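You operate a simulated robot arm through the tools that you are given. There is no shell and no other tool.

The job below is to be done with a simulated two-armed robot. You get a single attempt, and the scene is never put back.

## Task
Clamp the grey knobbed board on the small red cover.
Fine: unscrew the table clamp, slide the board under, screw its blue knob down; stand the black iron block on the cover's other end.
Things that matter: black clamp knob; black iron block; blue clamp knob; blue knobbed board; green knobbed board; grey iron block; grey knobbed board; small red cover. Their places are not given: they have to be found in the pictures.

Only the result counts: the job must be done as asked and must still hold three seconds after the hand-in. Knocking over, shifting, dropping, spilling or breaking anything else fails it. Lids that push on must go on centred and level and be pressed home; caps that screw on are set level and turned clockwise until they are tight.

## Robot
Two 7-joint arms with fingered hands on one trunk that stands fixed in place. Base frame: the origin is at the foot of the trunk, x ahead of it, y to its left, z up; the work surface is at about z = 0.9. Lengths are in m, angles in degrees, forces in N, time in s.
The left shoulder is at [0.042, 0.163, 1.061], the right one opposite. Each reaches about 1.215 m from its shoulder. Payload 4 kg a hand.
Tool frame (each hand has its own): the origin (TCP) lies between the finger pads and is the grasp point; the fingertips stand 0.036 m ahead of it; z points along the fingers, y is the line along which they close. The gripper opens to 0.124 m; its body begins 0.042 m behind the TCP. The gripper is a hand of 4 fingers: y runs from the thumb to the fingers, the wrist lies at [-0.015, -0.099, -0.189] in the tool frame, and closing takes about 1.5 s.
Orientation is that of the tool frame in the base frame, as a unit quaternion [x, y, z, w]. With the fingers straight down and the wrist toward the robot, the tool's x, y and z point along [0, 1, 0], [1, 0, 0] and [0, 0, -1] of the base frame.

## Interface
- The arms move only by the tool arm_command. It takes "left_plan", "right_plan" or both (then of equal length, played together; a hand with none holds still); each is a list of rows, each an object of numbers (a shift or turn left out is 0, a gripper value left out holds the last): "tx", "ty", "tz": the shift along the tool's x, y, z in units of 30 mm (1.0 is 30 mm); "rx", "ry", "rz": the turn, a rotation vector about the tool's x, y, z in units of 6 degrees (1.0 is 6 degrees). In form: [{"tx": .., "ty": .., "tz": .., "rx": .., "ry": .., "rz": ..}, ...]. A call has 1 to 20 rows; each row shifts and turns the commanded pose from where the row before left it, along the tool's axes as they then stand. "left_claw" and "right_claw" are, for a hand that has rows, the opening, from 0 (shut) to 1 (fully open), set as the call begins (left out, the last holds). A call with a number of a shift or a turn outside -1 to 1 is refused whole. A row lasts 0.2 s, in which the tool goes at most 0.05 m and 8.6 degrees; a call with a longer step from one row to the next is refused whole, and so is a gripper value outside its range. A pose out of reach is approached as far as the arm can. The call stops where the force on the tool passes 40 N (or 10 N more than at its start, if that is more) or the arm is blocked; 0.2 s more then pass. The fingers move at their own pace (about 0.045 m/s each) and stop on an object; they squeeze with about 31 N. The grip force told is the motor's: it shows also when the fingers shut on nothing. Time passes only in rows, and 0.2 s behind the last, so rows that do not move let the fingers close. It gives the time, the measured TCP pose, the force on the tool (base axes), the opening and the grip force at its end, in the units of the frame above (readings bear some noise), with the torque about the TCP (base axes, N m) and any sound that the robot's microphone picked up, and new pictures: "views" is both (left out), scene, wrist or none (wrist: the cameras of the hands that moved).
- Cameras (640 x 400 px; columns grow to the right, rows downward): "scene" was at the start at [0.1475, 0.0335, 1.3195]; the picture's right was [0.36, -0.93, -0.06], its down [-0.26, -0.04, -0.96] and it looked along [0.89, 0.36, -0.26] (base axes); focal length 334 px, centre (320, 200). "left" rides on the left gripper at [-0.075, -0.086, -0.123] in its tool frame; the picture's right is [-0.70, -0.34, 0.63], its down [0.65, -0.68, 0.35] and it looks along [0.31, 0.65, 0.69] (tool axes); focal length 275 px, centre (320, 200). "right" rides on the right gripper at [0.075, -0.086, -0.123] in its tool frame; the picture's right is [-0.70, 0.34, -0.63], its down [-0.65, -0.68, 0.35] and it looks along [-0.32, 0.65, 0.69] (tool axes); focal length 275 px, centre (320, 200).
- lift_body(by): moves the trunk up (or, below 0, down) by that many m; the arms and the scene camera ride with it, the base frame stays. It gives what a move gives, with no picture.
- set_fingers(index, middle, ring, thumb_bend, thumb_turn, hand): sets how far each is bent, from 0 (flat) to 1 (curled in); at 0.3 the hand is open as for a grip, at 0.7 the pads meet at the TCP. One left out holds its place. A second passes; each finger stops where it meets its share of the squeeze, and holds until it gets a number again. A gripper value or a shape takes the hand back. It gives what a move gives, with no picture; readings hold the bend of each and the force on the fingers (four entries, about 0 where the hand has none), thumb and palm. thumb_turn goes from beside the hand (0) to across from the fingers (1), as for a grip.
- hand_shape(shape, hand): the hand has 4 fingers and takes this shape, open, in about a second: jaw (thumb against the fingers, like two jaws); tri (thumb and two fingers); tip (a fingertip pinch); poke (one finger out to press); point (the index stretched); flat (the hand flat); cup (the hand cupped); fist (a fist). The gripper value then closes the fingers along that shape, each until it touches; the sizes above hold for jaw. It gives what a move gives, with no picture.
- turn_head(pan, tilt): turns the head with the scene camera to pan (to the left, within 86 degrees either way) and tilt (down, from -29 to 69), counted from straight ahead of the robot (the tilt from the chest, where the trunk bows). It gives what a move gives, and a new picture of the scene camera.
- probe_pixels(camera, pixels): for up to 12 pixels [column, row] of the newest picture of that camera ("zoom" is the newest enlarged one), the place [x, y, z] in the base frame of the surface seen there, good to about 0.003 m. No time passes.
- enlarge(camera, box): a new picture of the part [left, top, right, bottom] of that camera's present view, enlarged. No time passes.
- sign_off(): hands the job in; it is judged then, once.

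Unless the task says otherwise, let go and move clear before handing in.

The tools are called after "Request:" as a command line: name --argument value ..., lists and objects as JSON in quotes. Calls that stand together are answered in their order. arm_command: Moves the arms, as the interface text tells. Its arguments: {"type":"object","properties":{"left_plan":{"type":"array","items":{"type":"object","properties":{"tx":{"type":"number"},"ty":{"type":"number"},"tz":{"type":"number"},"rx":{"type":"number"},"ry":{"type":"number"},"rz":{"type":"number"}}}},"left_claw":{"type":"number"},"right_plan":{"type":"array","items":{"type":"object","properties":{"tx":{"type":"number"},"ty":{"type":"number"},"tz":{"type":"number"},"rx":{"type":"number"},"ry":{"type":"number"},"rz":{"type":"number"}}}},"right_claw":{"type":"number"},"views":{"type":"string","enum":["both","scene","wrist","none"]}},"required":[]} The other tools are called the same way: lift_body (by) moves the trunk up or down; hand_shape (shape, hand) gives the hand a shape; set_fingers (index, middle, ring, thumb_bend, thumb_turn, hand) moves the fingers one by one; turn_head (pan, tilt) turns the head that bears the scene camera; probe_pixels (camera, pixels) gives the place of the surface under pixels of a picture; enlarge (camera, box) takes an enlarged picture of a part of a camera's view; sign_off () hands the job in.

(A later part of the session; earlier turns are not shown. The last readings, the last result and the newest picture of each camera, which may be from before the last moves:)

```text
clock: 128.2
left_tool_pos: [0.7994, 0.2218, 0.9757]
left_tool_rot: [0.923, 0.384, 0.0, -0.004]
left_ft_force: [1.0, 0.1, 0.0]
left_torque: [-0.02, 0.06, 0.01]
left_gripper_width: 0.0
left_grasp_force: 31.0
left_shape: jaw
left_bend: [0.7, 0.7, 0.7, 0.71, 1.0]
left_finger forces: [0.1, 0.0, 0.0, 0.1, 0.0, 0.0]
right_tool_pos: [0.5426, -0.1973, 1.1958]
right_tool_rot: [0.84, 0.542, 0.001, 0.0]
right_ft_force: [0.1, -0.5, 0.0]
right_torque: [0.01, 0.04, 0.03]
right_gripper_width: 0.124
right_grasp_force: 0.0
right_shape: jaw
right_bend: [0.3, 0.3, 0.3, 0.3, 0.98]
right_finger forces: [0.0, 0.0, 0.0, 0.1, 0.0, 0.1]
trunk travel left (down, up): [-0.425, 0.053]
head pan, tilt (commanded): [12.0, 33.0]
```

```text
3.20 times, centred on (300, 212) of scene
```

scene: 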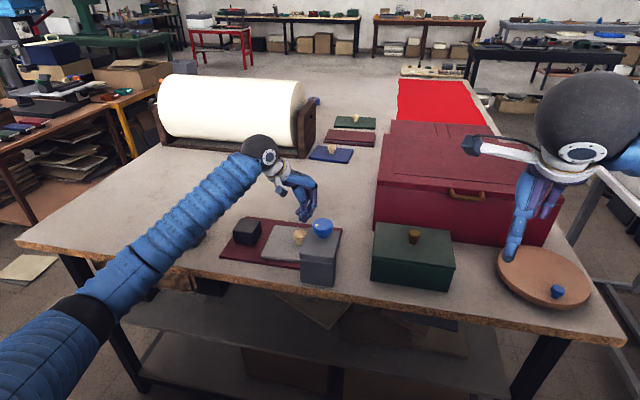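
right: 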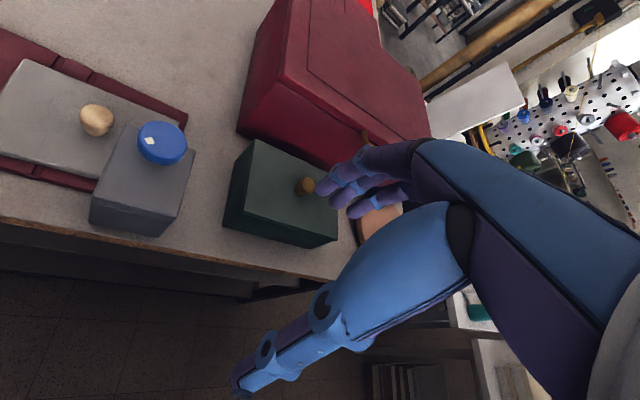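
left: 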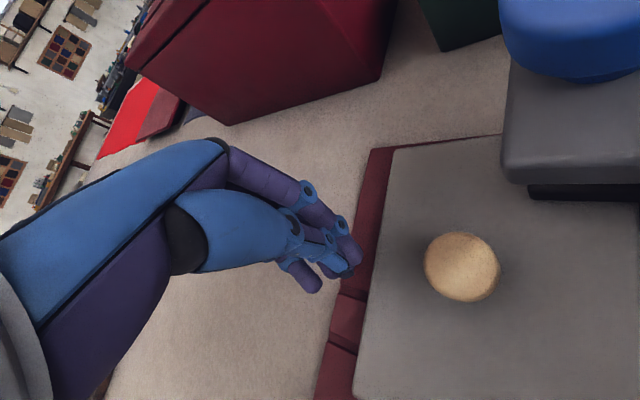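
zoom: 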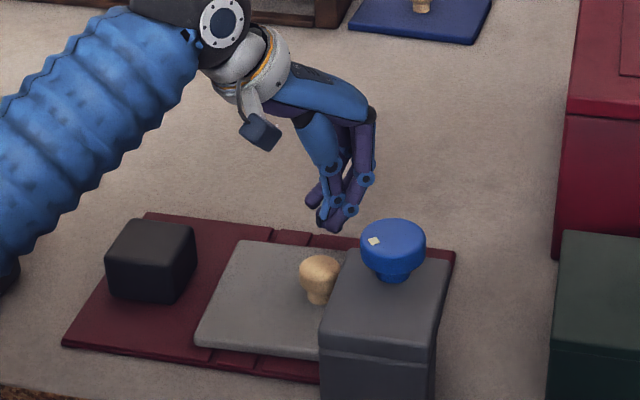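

The fingers are about 3 cm from the wooden knob. Approaching in −x, then in 2 mm steps watching the force.

Request:
arm_command --left_plan '[{"tx": -0.24, "ty": -0.24}, {"tx": -0.24, "ty": -0.24}, {}]' --views "wrist"

Request:
arm_command --left_plan '[{"tx": -0.07, "ty": -0.07}, {}]' --views "none"

Request:
arm_command --left_plan '[{"tx": -0.07, "ty": -0.07}, {}]' --views "none"

```text
clock: 129.0
left_tool_pos: [0.7789, 0.223, 0.9744]
left_tool_rot: [0.923, 0.384, 0.0, -0.005]
left_ft_force: [-0.5, -0.5, 0.3]
left_torque: [0.04, 0.0, -0.02]
left_gripper_width: 0.0
left_grasp_force: 31.1
left_shape: jaw
left_bend: [0.7, 0.7, 0.7, 0.71, 1.0]
left_finger forces: [0.0, 0.1, 0.0, 0.0, 0.0, 0.0]
right_tool_pos: [0.542, -0.1974, 1.1972]
right_tool_rot: [0.84, 0.542, 0.0, 0.0]
right_ft_force: [0.1, -0.2, 0.0]
right_torque: [-0.01, 0.02, -0.01]
right_gripper_width: 0.1238
right_grasp_force: 0.1
right_shape: jaw
right_bend: [0.3, 0.3, 0.3, 0.3, 0.98]
right_finger forces: [0.0, 0.0, 0.0, 0.0, 0.0, 0.1]
trunk travel left (down, up): [-0.425, 0.053]
head pan, tilt (commanded): [12.0, 33.0]
```

left: 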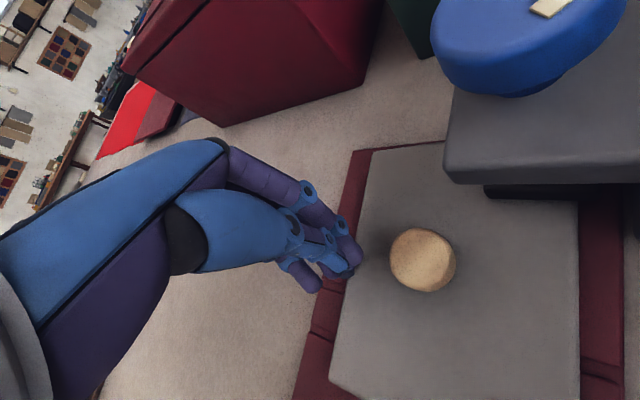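

```text
clock: 129.6
left_tool_pos: [0.776, 0.2228, 0.9753]
left_tool_rot: [0.924, 0.383, 0.001, -0.004]
left_ft_force: [-0.6, 0.4, -0.5]
left_torque: [-0.06, 0.0, 0.02]
left_gripper_width: 0.0
left_grasp_force: 31.0
left_shape: jaw
left_bend: [0.7, 0.7, 0.7, 0.71, 1.0]
left_finger forces: [0.1, 0.1, 0.1, 0.0, 0.0, 0.0]
right_tool_pos: [0.5416, -0.198, 1.1979]
right_tool_rot: [0.841, 0.542, 0.0, 0.0]
right_ft_force: [0.2, -0.2, -0.1]
right_torque: [-0.02, -0.01, -0.01]
right_gripper_width: 0.1238
right_grasp_force: 0.1
right_shape: jaw
right_bend: [0.3, 0.3, 0.3, 0.3, 0.98]
right_finger forces: [0.0, 0.0, 0.0, 0.1, 0.0, 0.0]
trunk travel left (down, up): [-0.425, 0.053]
head pan, tilt (commanded): [12.0, 33.0]
```

```text
clock: 130.2
left_tool_pos: [0.7723, 0.2224, 0.9754]
left_tool_rot: [0.923, 0.384, 0.0, -0.004]
left_ft_force: [0.2, 0.1, -0.8]
left_torque: [0.01, -0.02, 0.01]
left_gripper_width: 0.0
left_grasp_force: 30.3
left_shape: jaw
left_bend: [0.7, 0.7, 0.7, 0.71, 1.0]
left_finger forces: [0.0, 0.0, 0.0, 0.0, 0.0, 0.0]
right_tool_pos: [0.5416, -0.1969, 1.1959]
right_tool_rot: [0.84, 0.542, 0.0, -0.001]
right_ft_force: [0.5, 0.1, -0.4]
right_torque: [0.03, 0.02, 0.01]
right_gripper_width: 0.1238
right_grasp_force: 0.0
right_shape: jaw
right_bend: [0.3, 0.3, 0.3, 0.3, 0.98]
right_finger forces: [0.0, 0.0, 0.1, 0.0, 0.0, 0.0]
trunk travel left (down, up): [-0.425, 0.053]
head pan, tilt (commanded): [12.0, 33.0]
```

No contact yet. Continuing the small steps.

Request:
arm_command --left_plan '[{"tx": -0.1, "ty": -0.1}, {}]' --views "none"

Request:
arm_command --left_plan '[{"tx": -0.07, "ty": -0.07}, {}]' --views "none"

Request:
arm_command --left_plan '[{"tx": -0.05, "ty": -0.05}, {}]' --views "wrist"

```text
clock: 130.8
left_tool_pos: [0.769, 0.2229, 0.9752]
left_tool_rot: [0.924, 0.383, 0.001, -0.004]
left_ft_force: [-0.1, -0.1, 0.2]
left_torque: [0.04, 0.01, -0.01]
left_gripper_width: 0.0
left_grasp_force: 31.4
left_shape: jaw
left_bend: [0.7, 0.7, 0.7, 0.71, 1.0]
left_finger forces: [0.0, 0.1, 0.0, 0.0, 0.0, 0.0]
right_tool_pos: [0.5421, -0.1968, 1.1965]
right_tool_rot: [0.84, 0.543, 0.0, 0.0]
right_ft_force: [0.4, -0.6, 0.0]
right_torque: [0.03, -0.02, 0.02]
right_gripper_width: 0.1236
right_grasp_force: 0.1
right_shape: jaw
right_bend: [0.3, 0.3, 0.3, 0.3, 0.98]
right_finger forces: [0.0, 0.0, 0.1, 0.1, 0.1, 0.0]
trunk travel left (down, up): [-0.425, 0.053]
head pan, tilt (commanded): [12.0, 33.0]
```

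```text
clock: 131.4
left_tool_pos: [0.7656, 0.2234, 0.9757]
left_tool_rot: [0.924, 0.383, 0.001, -0.004]
left_ft_force: [-0.5, -0.6, 0.6]
left_torque: [0.0, 0.01, 0.01]
left_gripper_width: 0.0
left_grasp_force: 31.1
left_shape: jaw
left_bend: [0.7, 0.7, 0.7, 0.71, 1.0]
left_finger forces: [0.0, 0.0, 0.0, 0.0, 0.0, 0.0]
right_tool_pos: [0.543, -0.1979, 1.1967]
right_tool_rot: [0.84, 0.542, 0.0, 0.0]
right_ft_force: [-0.2, -0.5, 0.2]
right_torque: [-0.02, 0.0, -0.01]
right_gripper_width: 0.1238
right_grasp_force: 0.1
right_shape: jaw
right_bend: [0.3, 0.3, 0.3, 0.3, 0.98]
right_finger forces: [0.1, 0.0, 0.0, 0.1, 0.1, 0.1]
trunk travel left (down, up): [-0.425, 0.053]
head pan, tilt (commanded): [12.0, 33.0]
```

```text
clock: 132.0
left_tool_pos: [0.7638, 0.2223, 0.9755]
left_tool_rot: [0.923, 0.384, 0.001, -0.003]
left_ft_force: [-0.2, -0.2, 0.8]
left_torque: [0.0, -0.02, 0.02]
left_gripper_width: 0.0
left_grasp_force: 31.1
left_shape: jaw
left_bend: [0.7, 0.7, 0.7, 0.71, 1.0]
left_finger forces: [0.1, 0.0, 0.1, 0.0, 0.0, 0.1]
right_tool_pos: [0.5418, -0.1966, 1.1973]
right_tool_rot: [0.84, 0.542, 0.0, 0.0]
right_ft_force: [0.6, -0.3, 0.0]
right_torque: [-0.02, 0.0, -0.04]
right_gripper_width: 0.1238
right_grasp_force: 0.0
right_shape: jaw
right_bend: [0.3, 0.3, 0.3, 0.3, 0.98]
right_finger forces: [0.1, 0.0, 0.0, 0.0, 0.0, 0.0]
trunk travel left (down, up): [-0.425, 0.053]
head pan, tilt (commanded): [12.0, 33.0]
```

left: 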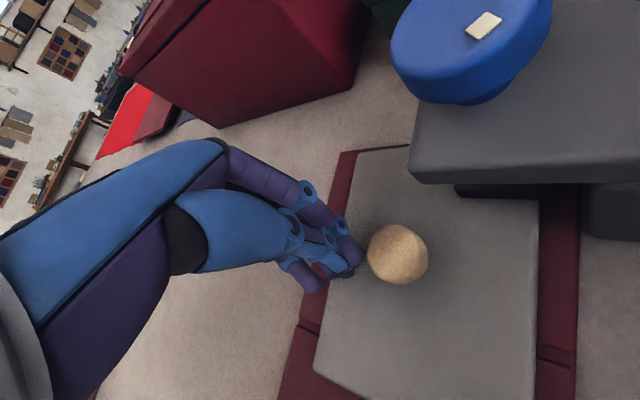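

The fingers are just about to touch the knob (365,255). Stepping on gently.

Request:
arm_command --left_plan '[{"tx": -0.05, "ty": -0.05}, {}]' --views "none"

Request:
arm_command --left_plan '[{"tx": -0.05, "ty": -0.05}, {}]' --views "none"

Request:
arm_command --left_plan '[{"tx": -0.05, "ty": -0.05}, {}]' --views "wrist"

```text
clock: 132.6
left_tool_pos: [0.7611, 0.2229, 0.9751]
left_tool_rot: [0.924, 0.383, 0.001, -0.003]
left_ft_force: [-0.8, 0.5, -1.1]
left_torque: [0.0, -0.02, 0.0]
left_gripper_width: 0.0
left_grasp_force: 30.8
left_shape: jaw
left_bend: [0.7, 0.7, 0.7, 0.71, 1.0]
left_finger forces: [0.0, 0.0, 0.0, 0.1, 0.1, 0.1]
right_tool_pos: [0.5428, -0.1973, 1.1978]
right_tool_rot: [0.84, 0.543, 0.0, 0.0]
right_ft_force: [-0.2, -0.1, -0.4]
right_torque: [0.01, -0.03, 0.02]
right_gripper_width: 0.1235
right_grasp_force: 0.1
right_shape: jaw
right_bend: [0.3, 0.3, 0.3, 0.3, 0.98]
right_finger forces: [0.0, 0.0, 0.0, 0.0, 0.0, 0.1]
trunk travel left (down, up): [-0.425, 0.053]
head pan, tilt (commanded): [12.0, 33.0]
```

```text
clock: 133.2
left_tool_pos: [0.7597, 0.2234, 0.9751]
left_tool_rot: [0.923, 0.384, 0.001, -0.002]
left_ft_force: [0.2, -0.4, 1.1]
left_torque: [0.01, -0.01, -0.01]
left_gripper_width: 0.0001
left_grasp_force: 31.1
left_shape: jaw
left_bend: [0.7, 0.7, 0.7, 0.71, 1.0]
left_finger forces: [0.0, 0.0, 0.0, 0.0, 0.0, 0.1]
right_tool_pos: [0.542, -0.1969, 1.1951]
right_tool_rot: [0.84, 0.543, 0.001, 0.0]
right_ft_force: [-0.3, 0.6, 0.6]
right_torque: [0.0, -0.02, 0.02]
right_gripper_width: 0.1237
right_grasp_force: 0.2
right_shape: jaw
right_bend: [0.3, 0.3, 0.3, 0.3, 0.98]
right_finger forces: [0.1, 0.0, 0.0, 0.1, 0.0, 0.0]
trunk travel left (down, up): [-0.425, 0.053]
head pan, tilt (commanded): [12.0, 33.0]
```

```text
clock: 133.8
left_tool_pos: [0.7567, 0.223, 0.9752]
left_tool_rot: [0.924, 0.383, 0.0, -0.003]
left_ft_force: [-0.7, -0.3, 0.0]
left_torque: [-0.04, 0.03, 0.01]
left_gripper_width: 0.0001
left_grasp_force: 31.6
left_shape: jaw
left_bend: [0.7, 0.7, 0.7, 0.71, 1.0]
left_finger forces: [0.1, 0.0, 0.0, 0.0, 0.0, 0.0]
right_tool_pos: [0.5415, -0.1962, 1.197]
right_tool_rot: [0.84, 0.542, 0.0, 0.0]
right_ft_force: [-0.9, 0.7, 0.6]
right_torque: [0.02, -0.01, -0.01]
right_gripper_width: 0.1237
right_grasp_force: 0.1
right_shape: jaw
right_bend: [0.3, 0.3, 0.3, 0.3, 0.98]
right_finger forces: [0.0, 0.0, 0.0, 0.0, 0.0, 0.0]
trunk travel left (down, up): [-0.425, 0.053]
head pan, tilt (commanded): [12.0, 33.0]
```

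left: 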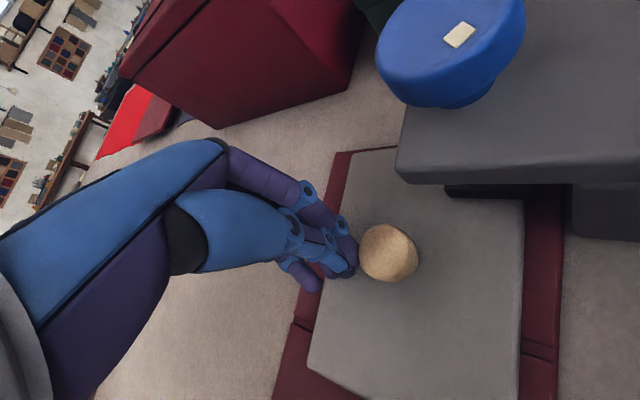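

Request:
arm_command --left_plan '[{"tx": -0.05, "ty": -0.05}, {}]' --views "none"

Request:
arm_command --left_plan '[{"tx": -0.05, "ty": -0.05}, {}]' --views "none"

Request:
arm_command --left_plan '[{"tx": -0.05, "ty": -0.05}, {}]' --views "wrist"

```text
clock: 134.4
left_tool_pos: [0.7547, 0.2236, 0.9754]
left_tool_rot: [0.923, 0.384, 0.001, -0.003]
left_ft_force: [2.8, -0.1, 0.0]
left_torque: [-0.03, -0.01, 0.01]
left_gripper_width: 0.0
left_grasp_force: 31.0
left_shape: jaw
left_bend: [0.7, 0.7, 0.7, 0.71, 1.0]
left_finger forces: [0.1, 0.0, 0.1, 0.0, 0.0, 0.1]
right_tool_pos: [0.5417, -0.197, 1.1962]
right_tool_rot: [0.84, 0.542, 0.0, 0.0]
right_ft_force: [0.2, 0.2, -0.4]
right_torque: [-0.01, -0.01, -0.01]
right_gripper_width: 0.1237
right_grasp_force: 0.0
right_shape: jaw
right_bend: [0.3, 0.3, 0.3, 0.3, 0.98]
right_finger forces: [0.0, 0.0, 0.0, 0.0, 0.0, 0.0]
trunk travel left (down, up): [-0.425, 0.053]
head pan, tilt (commanded): [12.0, 33.0]
```

```text
clock: 135.0
left_tool_pos: [0.7524, 0.2231, 0.975]
left_tool_rot: [0.924, 0.384, 0.0, -0.003]
left_ft_force: [2.1, 1.5, 0.6]
left_torque: [0.02, -0.1, 0.01]
left_gripper_width: 0.0
left_grasp_force: 30.7
left_shape: jaw
left_bend: [0.7, 0.7, 0.7, 0.71, 1.0]
left_finger forces: [0.1, 0.0, 0.0, 0.1, 0.1, 0.0]
right_tool_pos: [0.5415, -0.1975, 1.1968]
right_tool_rot: [0.84, 0.543, 0.001, 0.0]
right_ft_force: [0.1, 1.1, -0.2]
right_torque: [0.01, 0.07, 0.01]
right_gripper_width: 0.1237
right_grasp_force: 0.0
right_shape: jaw
right_bend: [0.3, 0.3, 0.3, 0.3, 0.98]
right_finger forces: [0.1, 0.1, 0.0, 0.0, 0.0, 0.1]
trunk travel left (down, up): [-0.425, 0.053]
head pan, tilt (commanded): [12.0, 33.0]
```

```text
clock: 135.6
left_tool_pos: [0.7507, 0.2223, 0.9739]
left_tool_rot: [0.923, 0.384, 0.0, -0.004]
left_ft_force: [1.1, 1.2, 0.6]
left_torque: [0.06, -0.05, 0.02]
left_gripper_width: 0.0001
left_grasp_force: 31.3
left_shape: jaw
left_bend: [0.7, 0.7, 0.7, 0.71, 1.0]
left_finger forces: [0.0, 0.0, 0.0, 0.0, 0.0, 0.1]
right_tool_pos: [0.5423, -0.1975, 1.1963]
right_tool_rot: [0.84, 0.543, 0.0, -0.001]
right_ft_force: [0.9, -0.4, 0.1]
right_torque: [0.0, 0.0, 0.0]
right_gripper_width: 0.1237
right_grasp_force: 0.1
right_shape: jaw
right_bend: [0.3, 0.3, 0.3, 0.3, 0.98]
right_finger forces: [0.0, 0.0, 0.0, 0.0, 0.0, 0.0]
trunk travel left (down, up): [-0.425, 0.053]
head pan, tilt (commanded): [12.0, 33.0]
```

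left: 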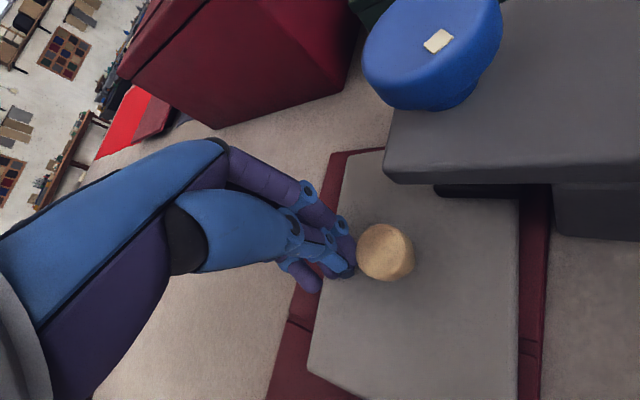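

The push test shows the board sliding at only ~2–3 N: the knob stays with the fingers in the view (385,252) while the clamp shifts, so it moved about 4 mm toward the column and isn't really clamped yet. I'll back the left hand off and tighten properly with a firmer grip.

Request:
arm_command --left_plan '[{"tx": 0.4, "ty": 0.4}, {"tx": 0.5, "ty": 0.5}, {"tz": -0.9}, {"tz": -0.9}, {"tz": -0.9}, {"tz": -0.9}, {"tz": -0.9}, {"tx": 0.6, "ty": -0.7}, {"tx": 0.6, "ty": -0.7}, {"tx": 0.6, "ty": -0.7}, {"tx": 0.6, "ty": -0.7}, {"tx": 0.6, "ty": -0.7}, {"tx": 0.6, "ty": -0.7}, {"tx": 0.6, "ty": -0.7}, {"tx": 0.6, "ty": -0.7}, {"tx": 0.6, "ty": -0.7}, {}]' --left_claw 0.0 --views "both"

Request:
enlarge --camera "scene" --box '[200, 180, 380, 300]'

```text
clock: 139.2
left_tool_pos: [0.7699, 0.4691, 1.112]
left_tool_rot: [0.924, 0.383, 0.001, -0.004]
left_ft_force: [-0.6, -0.7, -0.5]
left_torque: [0.01, -0.01, -0.01]
left_gripper_width: 0.0001
left_grasp_force: 30.8
left_shape: jaw
left_bend: [0.7, 0.7, 0.7, 0.71, 1.0]
left_finger forces: [0.1, 0.0, 0.1, 0.0, 0.0, 0.0]
right_tool_pos: [0.5426, -0.1985, 1.1973]
right_tool_rot: [0.84, 0.543, 0.0, 0.0]
right_ft_force: [-0.2, -0.5, 0.1]
right_torque: [-0.04, -0.01, 0.02]
right_gripper_width: 0.1238
right_grasp_force: 0.1
right_shape: jaw
right_bend: [0.3, 0.3, 0.3, 0.3, 0.98]
right_finger forces: [0.2, 0.0, 0.1, 0.0, 0.0, 0.1]
trunk travel left (down, up): [-0.425, 0.053]
head pan, tilt (commanded): [12.0, 33.0]
```

scene: 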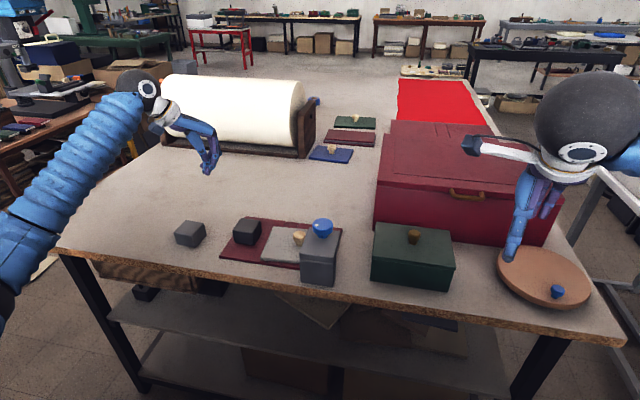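
left: 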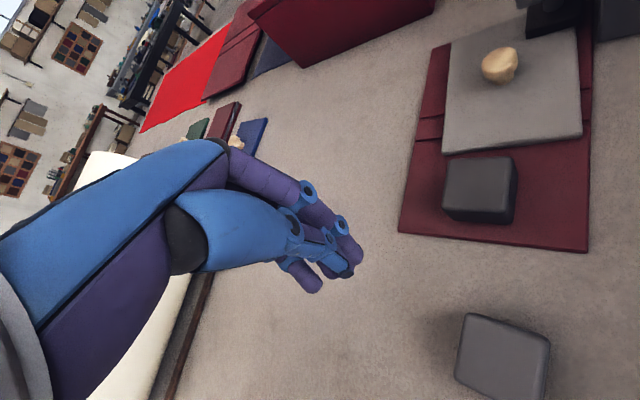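

```text
3.33 times, centred on (290, 240) of scene
```

zoom: 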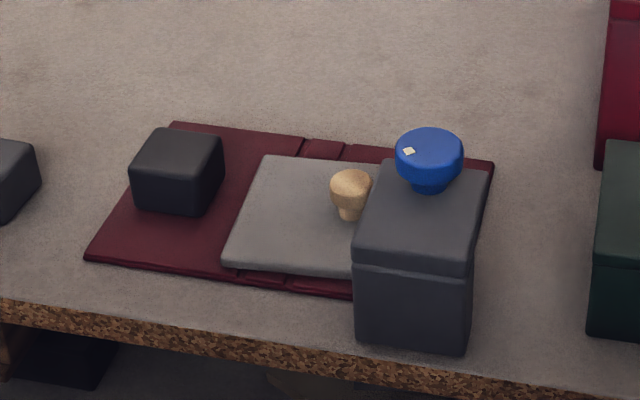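

The board has moved only a little; I'll probe its new edges, then bring the right hand back to the blue knob.

Request:
probe_pixels --camera "left" --pixels '[[447, 148], [578, 130], [572, 40], [455, 48], [500, 63], [405, 230], [585, 245], [585, 140], [448, 208], [512, 220]]'

Request:
arm_command --right_plan '[{"rz": -1}, {"rz": -1}, {"rz": -1}, {"rz": -1}, {"tx": 0.9, "ty": 0.43}, {"tx": 0.9, "ty": 0.43}, {"tx": 0.9, "ty": 0.43}, {"tx": 0.9, "ty": 0.43}, {"tx": 0.9, "ty": 0.43}, {"tx": 0.9, "ty": 0.43}, {"tx": 0.9, "ty": 0.43}, {"tx": 0.9, "ty": 0.43}, {"tx": 0.9, "ty": 0.43}, {"tx": 0.9, "ty": 0.43}, {"tx": 0.9, "ty": 0.43}, {"tx": 0.9, "ty": 0.43}, {}]' --views "both"

```text
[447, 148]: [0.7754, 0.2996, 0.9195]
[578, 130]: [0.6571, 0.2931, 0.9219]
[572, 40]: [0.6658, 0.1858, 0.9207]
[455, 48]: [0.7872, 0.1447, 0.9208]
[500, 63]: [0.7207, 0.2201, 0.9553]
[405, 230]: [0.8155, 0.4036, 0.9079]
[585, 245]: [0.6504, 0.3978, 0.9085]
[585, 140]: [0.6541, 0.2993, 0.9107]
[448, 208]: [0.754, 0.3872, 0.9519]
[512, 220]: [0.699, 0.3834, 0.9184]
```

```text
clock: 142.8
left_tool_pos: [0.769, 0.4692, 1.1121]
left_tool_rot: [0.924, 0.383, 0.0, -0.004]
left_ft_force: [-0.8, 0.4, 0.1]
left_torque: [0.03, 0.01, 0.02]
left_gripper_width: 0.0001
left_grasp_force: 31.3
left_shape: jaw
left_bend: [0.7, 0.7, 0.7, 0.72, 1.0]
left_finger forces: [0.0, 0.0, 0.0, 0.0, 0.1, 0.0]
right_tool_pos: [0.6983, 0.1258, 1.1977]
right_tool_rot: [0.71, 0.705, 0.0, 0.0]
right_ft_force: [-0.2, -0.3, 0.5]
right_torque: [0.0, 0.0, 0.01]
right_gripper_width: 0.1236
right_grasp_force: 0.1
right_shape: jaw
right_bend: [0.3, 0.3, 0.3, 0.3, 0.98]
right_finger forces: [0.0, 0.1, 0.0, 0.0, 0.1, 0.1]
trunk travel left (down, up): [-0.425, 0.053]
head pan, tilt (commanded): [12.0, 33.0]
```

scene: 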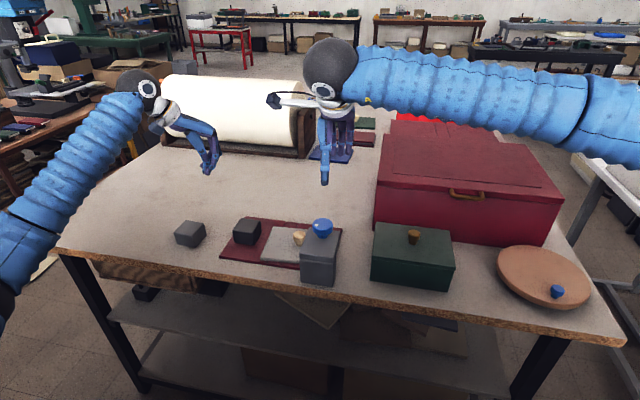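
right: 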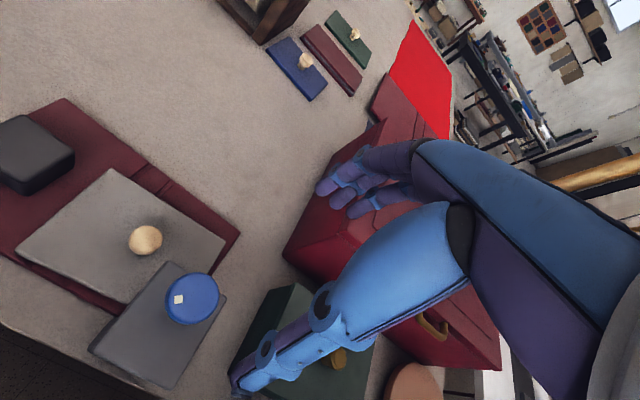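

The board front edge is now x≈0.658, still clear of the column and fully on the cover. I'll centre the right hand over the knob, yawed +45°, then grip at z≈1.036 (clear of the arm top so the thumb cannot rub).

Request:
arm_command --right_plan '[{"tx": 0.44, "ty": -0.61}, {"rz": -1}, {"rz": -1}, {"rz": -1}, {"rz": -1}, {"rz": -1}, {"rz": -1}, {"rz": -1}, {"rz": -0.6}, {"tz": 0.9}, {"tz": 0.9}, {"tz": 0.9}, {"tz": 0.9}, {"tz": 0.9}, {"tz": 0.7}, {}]' --views "wrist"

```text
clock: 146.2
left_tool_pos: [0.7695, 0.47, 1.1116]
left_tool_rot: [0.924, 0.383, 0.001, -0.004]
left_ft_force: [0.4, 0.2, -0.2]
left_torque: [0.02, -0.03, -0.02]
left_gripper_width: 0.0
left_grasp_force: 31.3
left_shape: jaw
left_bend: [0.7, 0.7, 0.7, 0.72, 1.0]
left_finger forces: [0.0, 0.0, 0.0, 0.0, 0.0, 0.0]
right_tool_pos: [0.6791, 0.1396, 1.042]
right_tool_rot: [0.381, 0.925, -0.001, 0.0]
right_ft_force: [0.2, -0.1, -0.1]
right_torque: [0.01, -0.03, 0.01]
right_gripper_width: 0.1236
right_grasp_force: 0.1
right_shape: jaw
right_bend: [0.3, 0.3, 0.3, 0.3, 0.98]
right_finger forces: [0.0, 0.0, 0.0, 0.1, 0.1, 0.1]
trunk travel left (down, up): [-0.425, 0.053]
head pan, tilt (commanded): [12.0, 33.0]
```

right: 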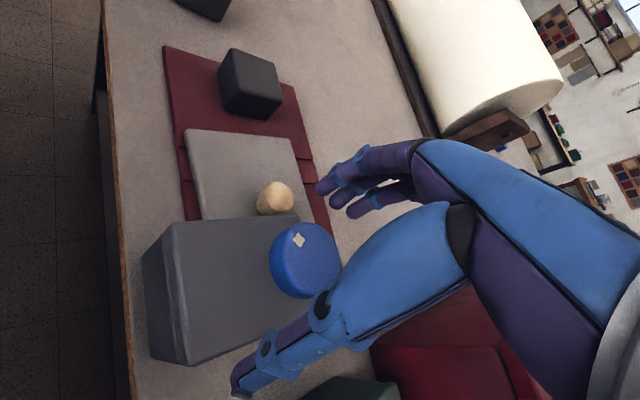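

Request:
arm_command --right_plan '[{"tz": 0.17}, {}]' --views "none"

Request:
arm_command --right_plan '[{}, {}, {}, {}, {}, {}, {}]' --right_claw 0.0 --views "wrist"

Request:
arm_command --right_plan '[{"rz": 1}, {}]' --views "none"

Request:
arm_command --right_plan '[{"rz": 1}, {}]' --views "none"

Request:
arm_command --right_plan '[{"rz": 1}, {}]' --views "wrist"

```text
clock: 146.8
left_tool_pos: [0.7701, 0.4705, 1.1107]
left_tool_rot: [0.923, 0.384, 0.0, -0.004]
left_ft_force: [0.3, 0.7, -0.3]
left_torque: [0.02, 0.0, -0.02]
left_gripper_width: 0.0001
left_grasp_force: 31.1
left_shape: jaw
left_bend: [0.7, 0.7, 0.7, 0.72, 1.0]
left_finger forces: [0.0, 0.0, 0.0, 0.0, 0.0, 0.0]
right_tool_pos: [0.6793, 0.1398, 1.036]
right_tool_rot: [0.38, 0.925, -0.001, 0.0]
right_ft_force: [-0.4, 0.0, 0.1]
right_torque: [0.0, -0.02, 0.0]
right_gripper_width: 0.1234
right_grasp_force: 0.1
right_shape: jaw
right_bend: [0.3, 0.3, 0.3, 0.3, 0.98]
right_finger forces: [0.0, 0.0, 0.0, 0.0, 0.0, 0.0]
trunk travel left (down, up): [-0.425, 0.053]
head pan, tilt (commanded): [12.0, 33.0]
```

```text
clock: 148.4
left_tool_pos: [0.7712, 0.4696, 1.1119]
left_tool_rot: [0.924, 0.383, 0.001, -0.003]
left_ft_force: [-0.1, 0.8, -1.3]
left_torque: [0.0, 0.05, -0.02]
left_gripper_width: 0.0
left_grasp_force: 30.8
left_shape: jaw
left_bend: [0.7, 0.7, 0.7, 0.72, 1.0]
left_finger forces: [0.0, 0.1, 0.0, 0.0, 0.0, 0.0]
right_tool_pos: [0.6786, 0.1387, 1.0357]
right_tool_rot: [0.379, 0.926, -0.001, -0.001]
right_ft_force: [-12.4, -8.3, -6.5]
right_torque: [-0.15, 0.21, 0.02]
right_gripper_width: 0.061
right_grasp_force: 30.9
right_shape: jaw
right_bend: [0.53, 0.57, 0.58, 0.54, 0.99]
right_finger forces: [14.2, 6.1, 0.1, 0.0, 31.5, 0.0]
trunk travel left (down, up): [-0.425, 0.053]
head pan, tilt (commanded): [12.0, 33.0]
```

right: 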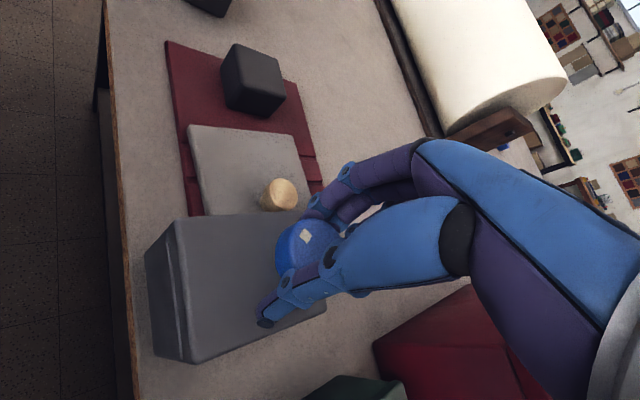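

```text
clock: 149.0
left_tool_pos: [0.7692, 0.4702, 1.1118]
left_tool_rot: [0.924, 0.383, 0.001, -0.003]
left_ft_force: [0.1, -0.1, -0.1]
left_torque: [-0.01, 0.0, 0.01]
left_gripper_width: 0.0001
left_grasp_force: 31.3
left_shape: jaw
left_bend: [0.7, 0.7, 0.7, 0.72, 1.0]
left_finger forces: [0.0, 0.0, 0.0, 0.0, 0.1, 0.0]
right_tool_pos: [0.6786, 0.139, 1.0343]
right_tool_rot: [0.428, 0.904, -0.001, -0.001]
right_ft_force: [-15.8, -8.1, -11.6]
right_torque: [-0.17, 0.27, 0.07]
right_gripper_width: 0.0608
right_grasp_force: 31.1
right_shape: jaw
right_bend: [0.53, 0.57, 0.58, 0.54, 0.99]
right_finger forces: [15.1, 6.7, 0.0, 0.0, 33.3, 0.0]
trunk travel left (down, up): [-0.425, 0.053]
head pan, tilt (commanded): [12.0, 33.0]
```

```text
clock: 149.6
left_tool_pos: [0.7687, 0.4712, 1.1129]
left_tool_rot: [0.923, 0.384, 0.001, -0.003]
left_ft_force: [-0.4, 0.0, 0.6]
left_torque: [-0.04, 0.01, -0.02]
left_gripper_width: 0.0
left_grasp_force: 31.2
left_shape: jaw
left_bend: [0.7, 0.7, 0.7, 0.72, 1.0]
left_finger forces: [0.0, 0.0, 0.1, 0.0, 0.0, 0.0]
right_tool_pos: [0.6784, 0.1404, 1.0378]
right_tool_rot: [0.474, 0.88, -0.001, 0.0]
right_ft_force: [-18.8, -7.3, -14.7]
right_torque: [-0.11, 0.32, 0.15]
right_gripper_width: 0.0611
right_grasp_force: 31.4
right_shape: jaw
right_bend: [0.53, 0.57, 0.58, 0.54, 0.99]
right_finger forces: [15.1, 7.3, 0.0, 0.0, 33.4, 0.0]
trunk travel left (down, up): [-0.425, 0.053]
head pan, tilt (commanded): [12.0, 33.0]
```

```text
clock: 150.2
left_tool_pos: [0.7684, 0.4708, 1.1128]
left_tool_rot: [0.923, 0.384, 0.001, -0.004]
left_ft_force: [-0.6, 0.0, -0.4]
left_torque: [0.01, -0.02, -0.01]
left_gripper_width: 0.0
left_grasp_force: 30.9
left_shape: jaw
left_bend: [0.7, 0.7, 0.7, 0.72, 1.0]
left_finger forces: [0.0, 0.0, 0.1, 0.0, 0.1, 0.1]
right_tool_pos: [0.6791, 0.1398, 1.0367]
right_tool_rot: [0.52, 0.854, -0.001, 0.0]
right_ft_force: [-20.7, -3.7, -18.6]
right_torque: [-0.07, 0.32, 0.2]
right_gripper_width: 0.0606
right_grasp_force: 31.4
right_shape: jaw
right_bend: [0.53, 0.57, 0.58, 0.54, 1.0]
right_finger forces: [16.6, 6.2, 0.0, 0.0, 33.4, 0.1]
trunk travel left (down, up): [-0.425, 0.053]
head pan, tilt (commanded): [12.0, 33.0]
```

right: 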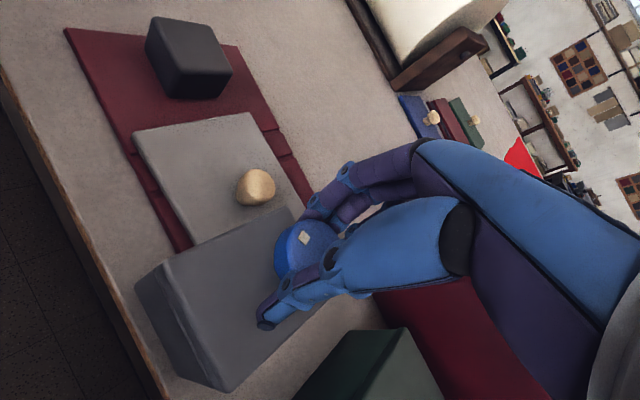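

Without rubbing, torque climbs gently: 0.07, 0.15, 0.20 N·m over 18°. Continuing inward and holding at the top.

Request:
arm_command --right_plan '[{"rz": 1}, {"rz": 1}, {}]' --views "wrist"

Request:
arm_command --right_plan '[{"rz": 1}, {"rz": 1}, {}]' --views "wrist"

```text
clock: 151.0
left_tool_pos: [0.7694, 0.4723, 1.1123]
left_tool_rot: [0.924, 0.382, 0.0, -0.003]
left_ft_force: [-0.8, -0.3, -0.2]
left_torque: [0.02, 0.01, -0.01]
left_gripper_width: 0.0001
left_grasp_force: 31.3
left_shape: jaw
left_bend: [0.7, 0.7, 0.7, 0.72, 1.0]
left_finger forces: [0.0, 0.0, 0.0, 0.1, 0.0, 0.0]
right_tool_pos: [0.6789, 0.1403, 1.0362]
right_tool_rot: [0.606, 0.795, 0.001, 0.001]
right_ft_force: [-22.4, 3.3, -21.7]
right_torque: [0.16, 0.34, 0.51]
right_gripper_width: 0.0605
right_grasp_force: 30.8
right_shape: jaw
right_bend: [0.53, 0.57, 0.58, 0.53, 1.0]
right_finger forces: [18.6, 6.0, 0.2, 0.1, 32.8, 0.1]
trunk travel left (down, up): [-0.425, 0.053]
head pan, tilt (commanded): [12.0, 33.0]
```

right: 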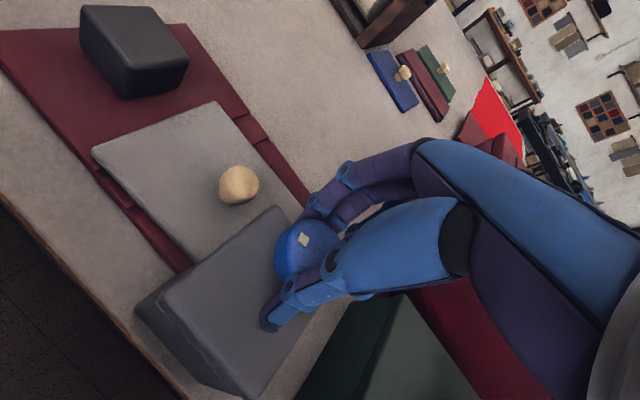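

```text
clock: 151.8
left_tool_pos: [0.7694, 0.4721, 1.1103]
left_tool_rot: [0.924, 0.383, -0.001, -0.004]
left_ft_force: [-0.4, -0.2, 0.6]
left_torque: [0.0, 0.03, -0.02]
left_gripper_width: 0.0001
left_grasp_force: 31.2
left_shape: jaw
left_bend: [0.7, 0.7, 0.7, 0.72, 1.0]
left_finger forces: [0.0, 0.1, 0.0, 0.1, 0.1, 0.0]
right_tool_pos: [0.6773, 0.1422, 1.0372]
right_tool_rot: [0.686, 0.727, -0.001, 0.0]
right_ft_force: [-23.4, 9.7, -25.4]
right_torque: [0.35, 0.36, 0.73]
right_gripper_width: 0.0601
right_grasp_force: 30.9
right_shape: jaw
right_bend: [0.54, 0.57, 0.58, 0.53, 1.0]
right_finger forces: [21.9, 6.2, 0.2, 0.0, 32.7, 0.0]
trunk travel left (down, up): [-0.425, 0.053]
head pan, tilt (commanded): [12.0, 33.0]
```

right: 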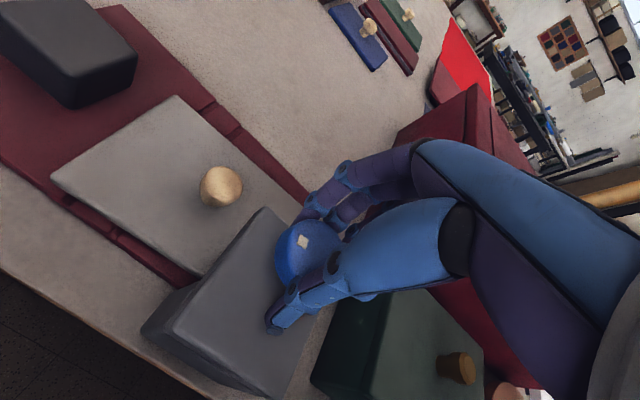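

Torque has reached 0.73 N·m after 42° without slipping. A bit more, then hold.

Request:
arm_command --right_plan '[{"rz": 0.7, "tz": 0.03}, {"rz": 0.7, "tz": 0.03}, {}, {}, {}]' --views "wrist"

```text
clock: 153.0
left_tool_pos: [0.7685, 0.4712, 1.1129]
left_tool_rot: [0.924, 0.383, 0.001, -0.003]
left_ft_force: [-0.7, -0.1, -0.6]
left_torque: [-0.03, -0.02, 0.01]
left_gripper_width: 0.0
left_grasp_force: 31.6
left_shape: jaw
left_bend: [0.7, 0.7, 0.7, 0.72, 1.0]
left_finger forces: [0.0, 0.0, 0.1, 0.0, 0.1, 0.0]
right_tool_pos: [0.6785, 0.1404, 1.0346]
right_tool_rot: [0.738, 0.675, 0.0, 0.0]
right_ft_force: [-19.8, 3.8, -9.3]
right_torque: [0.2, 0.35, 0.63]
right_gripper_width: 0.0597
right_grasp_force: 30.8
right_shape: jaw
right_bend: [0.54, 0.58, 0.58, 0.53, 1.0]
right_finger forces: [17.8, 3.1, 0.0, 0.0, 33.8, 0.0]
trunk travel left (down, up): [-0.425, 0.053]
head pan, tilt (commanded): [12.0, 33.0]
```

right: 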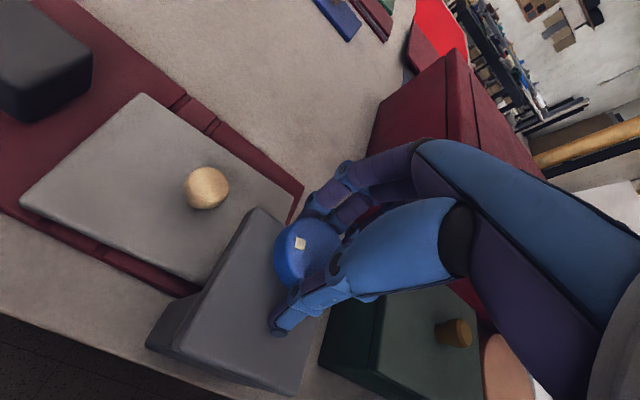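

It slipped slightly at ~0.7 N·m. Now I'll ease back in 3° steps and watch whether the knob stays put.

Request:
arm_command --right_plan '[{"rz": -0.5}, {}]' --views "none"

Request:
arm_command --right_plan '[{"rz": -0.5}, {}]' --views "none"

Request:
arm_command --right_plan '[{"rz": -0.5}, {}]' --views "none"

Request:
arm_command --right_plan '[{"rz": -0.5}, {}]' --views "wrist"

```text
clock: 153.6
left_tool_pos: [0.7687, 0.4701, 1.1121]
left_tool_rot: [0.924, 0.383, 0.001, -0.003]
left_ft_force: [-0.3, 0.5, -0.3]
left_torque: [0.01, -0.02, -0.01]
left_gripper_width: 0.0001
left_grasp_force: 31.1
left_shape: jaw
left_bend: [0.7, 0.7, 0.7, 0.72, 1.0]
left_finger forces: [0.1, 0.0, 0.0, 0.0, 0.1, 0.0]
right_tool_pos: [0.6789, 0.1397, 1.0352]
right_tool_rot: [0.72, 0.694, 0.0, 0.001]
right_ft_force: [-20.2, 1.4, -9.6]
right_torque: [0.13, 0.37, 0.44]
right_gripper_width: 0.0598
right_grasp_force: 31.0
right_shape: jaw
right_bend: [0.54, 0.58, 0.58, 0.53, 1.0]
right_finger forces: [17.2, 3.3, 0.0, 0.0, 33.2, 0.0]
trunk travel left (down, up): [-0.425, 0.053]
head pan, tilt (commanded): [12.0, 33.0]
```

```text
clock: 154.2
left_tool_pos: [0.7681, 0.4707, 1.1134]
left_tool_rot: [0.923, 0.384, 0.0, -0.003]
left_ft_force: [-0.3, 0.1, -0.3]
left_torque: [-0.02, -0.01, -0.03]
left_gripper_width: 0.0
left_grasp_force: 31.7
left_shape: jaw
left_bend: [0.7, 0.7, 0.7, 0.72, 1.0]
left_finger forces: [0.1, 0.1, 0.1, 0.0, 0.0, 0.1]
right_tool_pos: [0.6782, 0.1403, 1.0359]
right_tool_rot: [0.702, 0.712, 0.0, 0.0]
right_ft_force: [-19.7, 0.8, -6.8]
right_torque: [0.1, 0.4, 0.42]
right_gripper_width: 0.0598
right_grasp_force: 31.0
right_shape: jaw
right_bend: [0.54, 0.58, 0.58, 0.53, 1.0]
right_finger forces: [17.0, 3.3, 0.0, 0.1, 33.1, 0.0]
trunk travel left (down, up): [-0.425, 0.053]
head pan, tilt (commanded): [12.0, 33.0]
```

```text
clock: 154.8
left_tool_pos: [0.769, 0.4714, 1.1133]
left_tool_rot: [0.923, 0.384, 0.001, -0.003]
left_ft_force: [0.1, 0.1, 0.3]
left_torque: [0.0, 0.01, 0.02]
left_gripper_width: 0.0002
left_grasp_force: 31.2
left_shape: jaw
left_bend: [0.7, 0.7, 0.7, 0.72, 1.0]
left_finger forces: [0.0, 0.0, 0.0, 0.0, 0.0, 0.0]
right_tool_pos: [0.6784, 0.1403, 1.0347]
right_tool_rot: [0.682, 0.731, 0.0, 0.0]
right_ft_force: [-18.2, -1.5, -4.1]
right_torque: [0.07, 0.4, 0.36]
right_gripper_width: 0.06
right_grasp_force: 31.0
right_shape: jaw
right_bend: [0.54, 0.58, 0.58, 0.53, 1.0]
right_finger forces: [16.7, 3.4, 0.0, 0.0, 32.7, 0.1]
trunk travel left (down, up): [-0.425, 0.053]
head pan, tilt (commanded): [12.0, 33.0]
```

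```text
clock: 155.4
left_tool_pos: [0.7683, 0.4715, 1.1127]
left_tool_rot: [0.924, 0.383, 0.001, -0.002]
left_ft_force: [0.0, 0.6, -0.1]
left_torque: [-0.01, 0.0, 0.0]
left_gripper_width: 0.0001
left_grasp_force: 31.5
left_shape: jaw
left_bend: [0.7, 0.7, 0.7, 0.72, 1.0]
left_finger forces: [0.0, 0.0, 0.0, 0.1, 0.0, 0.1]
right_tool_pos: [0.6791, 0.1393, 1.0351]
right_tool_rot: [0.663, 0.749, 0.0, 0.0]
right_ft_force: [-17.7, -4.6, -3.2]
right_torque: [-0.02, 0.36, 0.28]
right_gripper_width: 0.0599
right_grasp_force: 31.6
right_shape: jaw
right_bend: [0.54, 0.58, 0.58, 0.53, 1.0]
right_finger forces: [16.5, 3.5, 0.1, 0.0, 32.3, 0.0]
trunk travel left (down, up): [-0.425, 0.053]
head pan, tilt (commanded): [12.0, 33.0]
```

right: 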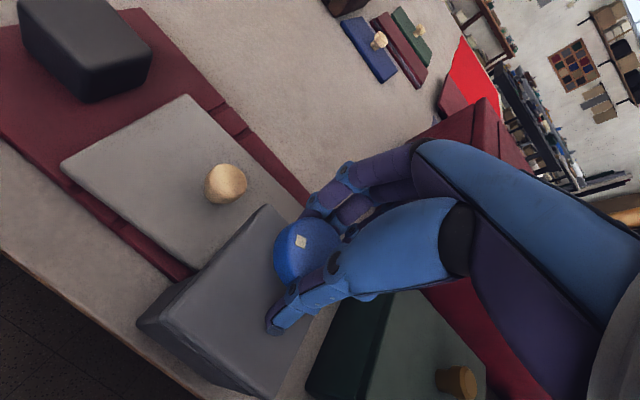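

After the first drop the torque falls steadily (0.44, 0.42, 0.36, 0.28) as the knob follows back, so there's some screw friction (~0.08 N·m). I'll continue easing until the torque is just about zero, so the release leaves the most preload.

Request:
arm_command --right_plan '[{"rz": -0.5}, {}]' --views "none"

Request:
arm_command --right_plan '[{"rz": -0.5}, {}]' --views "none"

Request:
arm_command --right_plan '[{"rz": -0.4}, {}, {}]' --views "wrist"

```text
clock: 156.0
left_tool_pos: [0.7698, 0.4704, 1.1124]
left_tool_rot: [0.924, 0.383, 0.001, -0.003]
left_ft_force: [-0.1, 0.0, -0.2]
left_torque: [0.02, 0.01, -0.02]
left_gripper_width: 0.0001
left_grasp_force: 31.1
left_shape: jaw
left_bend: [0.7, 0.7, 0.7, 0.72, 1.0]
left_finger forces: [0.1, 0.0, 0.0, 0.1, 0.1, 0.1]
right_tool_pos: [0.6784, 0.1382, 1.0351]
right_tool_rot: [0.643, 0.766, 0.0, 0.0]
right_ft_force: [-15.8, -5.6, -2.9]
right_torque: [-0.07, 0.37, 0.22]
right_gripper_width: 0.0602
right_grasp_force: 31.1
right_shape: jaw
right_bend: [0.54, 0.58, 0.58, 0.53, 1.0]
right_finger forces: [16.2, 3.8, 0.0, 0.0, 32.0, 0.0]
trunk travel left (down, up): [-0.425, 0.053]
head pan, tilt (commanded): [12.0, 33.0]
```

```text
clock: 156.6
left_tool_pos: [0.7682, 0.4709, 1.1127]
left_tool_rot: [0.924, 0.384, 0.0, -0.003]
left_ft_force: [0.2, -0.2, -0.8]
left_torque: [0.01, -0.03, -0.01]
left_gripper_width: 0.0001
left_grasp_force: 31.2
left_shape: jaw
left_bend: [0.7, 0.7, 0.7, 0.72, 1.0]
left_finger forces: [0.1, 0.0, 0.0, 0.0, 0.0, 0.0]
right_tool_pos: [0.6788, 0.1394, 1.0356]
right_tool_rot: [0.623, 0.782, 0.0, 0.0]
right_ft_force: [-15.9, -7.2, -2.5]
right_torque: [-0.13, 0.33, 0.17]
right_gripper_width: 0.0602
right_grasp_force: 31.3
right_shape: jaw
right_bend: [0.53, 0.58, 0.58, 0.53, 1.0]
right_finger forces: [16.2, 4.1, 0.0, 0.1, 32.0, 0.0]
trunk travel left (down, up): [-0.425, 0.053]
head pan, tilt (commanded): [12.0, 33.0]
```

```text
clock: 157.4
left_tool_pos: [0.7696, 0.4699, 1.1134]
left_tool_rot: [0.924, 0.382, 0.001, -0.003]
left_ft_force: [0.6, 0.6, -0.6]
left_torque: [-0.02, 0.0, -0.01]
left_gripper_width: 0.0
left_grasp_force: 30.8
left_shape: jaw
left_bend: [0.7, 0.7, 0.7, 0.72, 1.0]
left_finger forces: [0.0, 0.0, 0.0, 0.1, 0.0, 0.1]
right_tool_pos: [0.6798, 0.1392, 1.035]
right_tool_rot: [0.607, 0.795, 0.0, -0.001]
right_ft_force: [-14.2, -9.4, -3.6]
right_torque: [-0.14, 0.34, 0.15]
right_gripper_width: 0.06
right_grasp_force: 30.8
right_shape: jaw
right_bend: [0.53, 0.58, 0.58, 0.53, 1.0]
right_finger forces: [16.2, 4.3, 0.0, 0.0, 31.7, 0.0]
trunk travel left (down, up): [-0.425, 0.053]
head pan, tilt (commanded): [12.0, 33.0]
```

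right: 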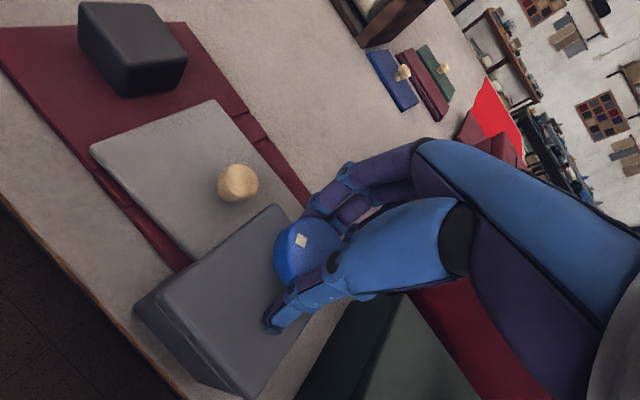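

Request:
arm_command --right_plan '[{"rz": -0.5}, {}, {}]' --views "none"

Request:
arm_command --right_plan '[{"rz": -0.5}, {}, {}]' --views "wrist"

Request:
enlarge --camera "right" --box '[240, 190, 380, 340]'

```text
clock: 158.2
left_tool_pos: [0.7689, 0.4701, 1.1128]
left_tool_rot: [0.924, 0.383, 0.0, -0.003]
left_ft_force: [0.5, -1.3, -1.0]
left_torque: [0.03, -0.01, 0.02]
left_gripper_width: 0.0001
left_grasp_force: 31.5
left_shape: jaw
left_bend: [0.7, 0.7, 0.7, 0.72, 1.0]
left_finger forces: [0.0, 0.0, 0.1, 0.0, 0.1, 0.0]
right_tool_pos: [0.6788, 0.1393, 1.0354]
right_tool_rot: [0.585, 0.811, 0.001, 0.0]
right_ft_force: [-13.6, -10.4, -3.1]
right_torque: [-0.2, 0.35, 0.07]
right_gripper_width: 0.0602
right_grasp_force: 31.4
right_shape: jaw
right_bend: [0.53, 0.58, 0.58, 0.53, 1.0]
right_finger forces: [15.9, 4.5, 0.0, 0.0, 31.7, 0.0]
trunk travel left (down, up): [-0.425, 0.053]
head pan, tilt (commanded): [12.0, 33.0]
```

```text
clock: 159.0
left_tool_pos: [0.7694, 0.4696, 1.1118]
left_tool_rot: [0.924, 0.383, 0.0, -0.004]
left_ft_force: [0.4, 0.1, 0.4]
left_torque: [0.02, 0.01, 0.01]
left_gripper_width: 0.0001
left_grasp_force: 31.6
left_shape: jaw
left_bend: [0.7, 0.7, 0.7, 0.72, 1.0]
left_finger forces: [0.1, 0.0, 0.1, 0.1, 0.0, 0.0]
right_tool_pos: [0.6793, 0.138, 1.0353]
right_tool_rot: [0.564, 0.826, 0.0, 0.0]
right_ft_force: [-10.8, -12.6, -2.9]
right_torque: [-0.21, 0.26, 0.03]
right_gripper_width: 0.0603
right_grasp_force: 31.1
right_shape: jaw
right_bend: [0.53, 0.58, 0.58, 0.53, 1.0]
right_finger forces: [15.8, 4.7, 0.0, 0.1, 30.6, 0.1]
trunk travel left (down, up): [-0.425, 0.053]
head pan, tilt (commanded): [12.0, 33.0]
```

right: 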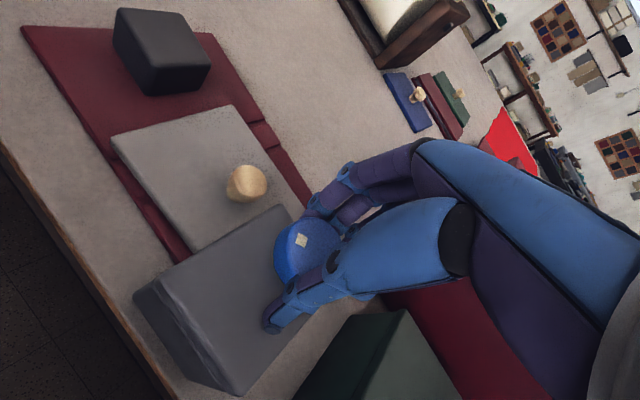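

```text
2.67 times, centred on (310, 265) of right
```

zoom: 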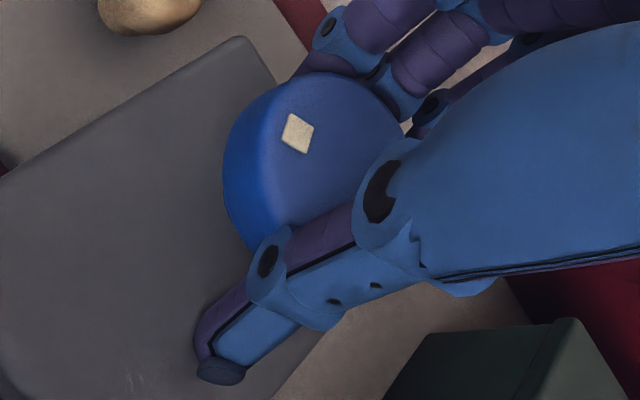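

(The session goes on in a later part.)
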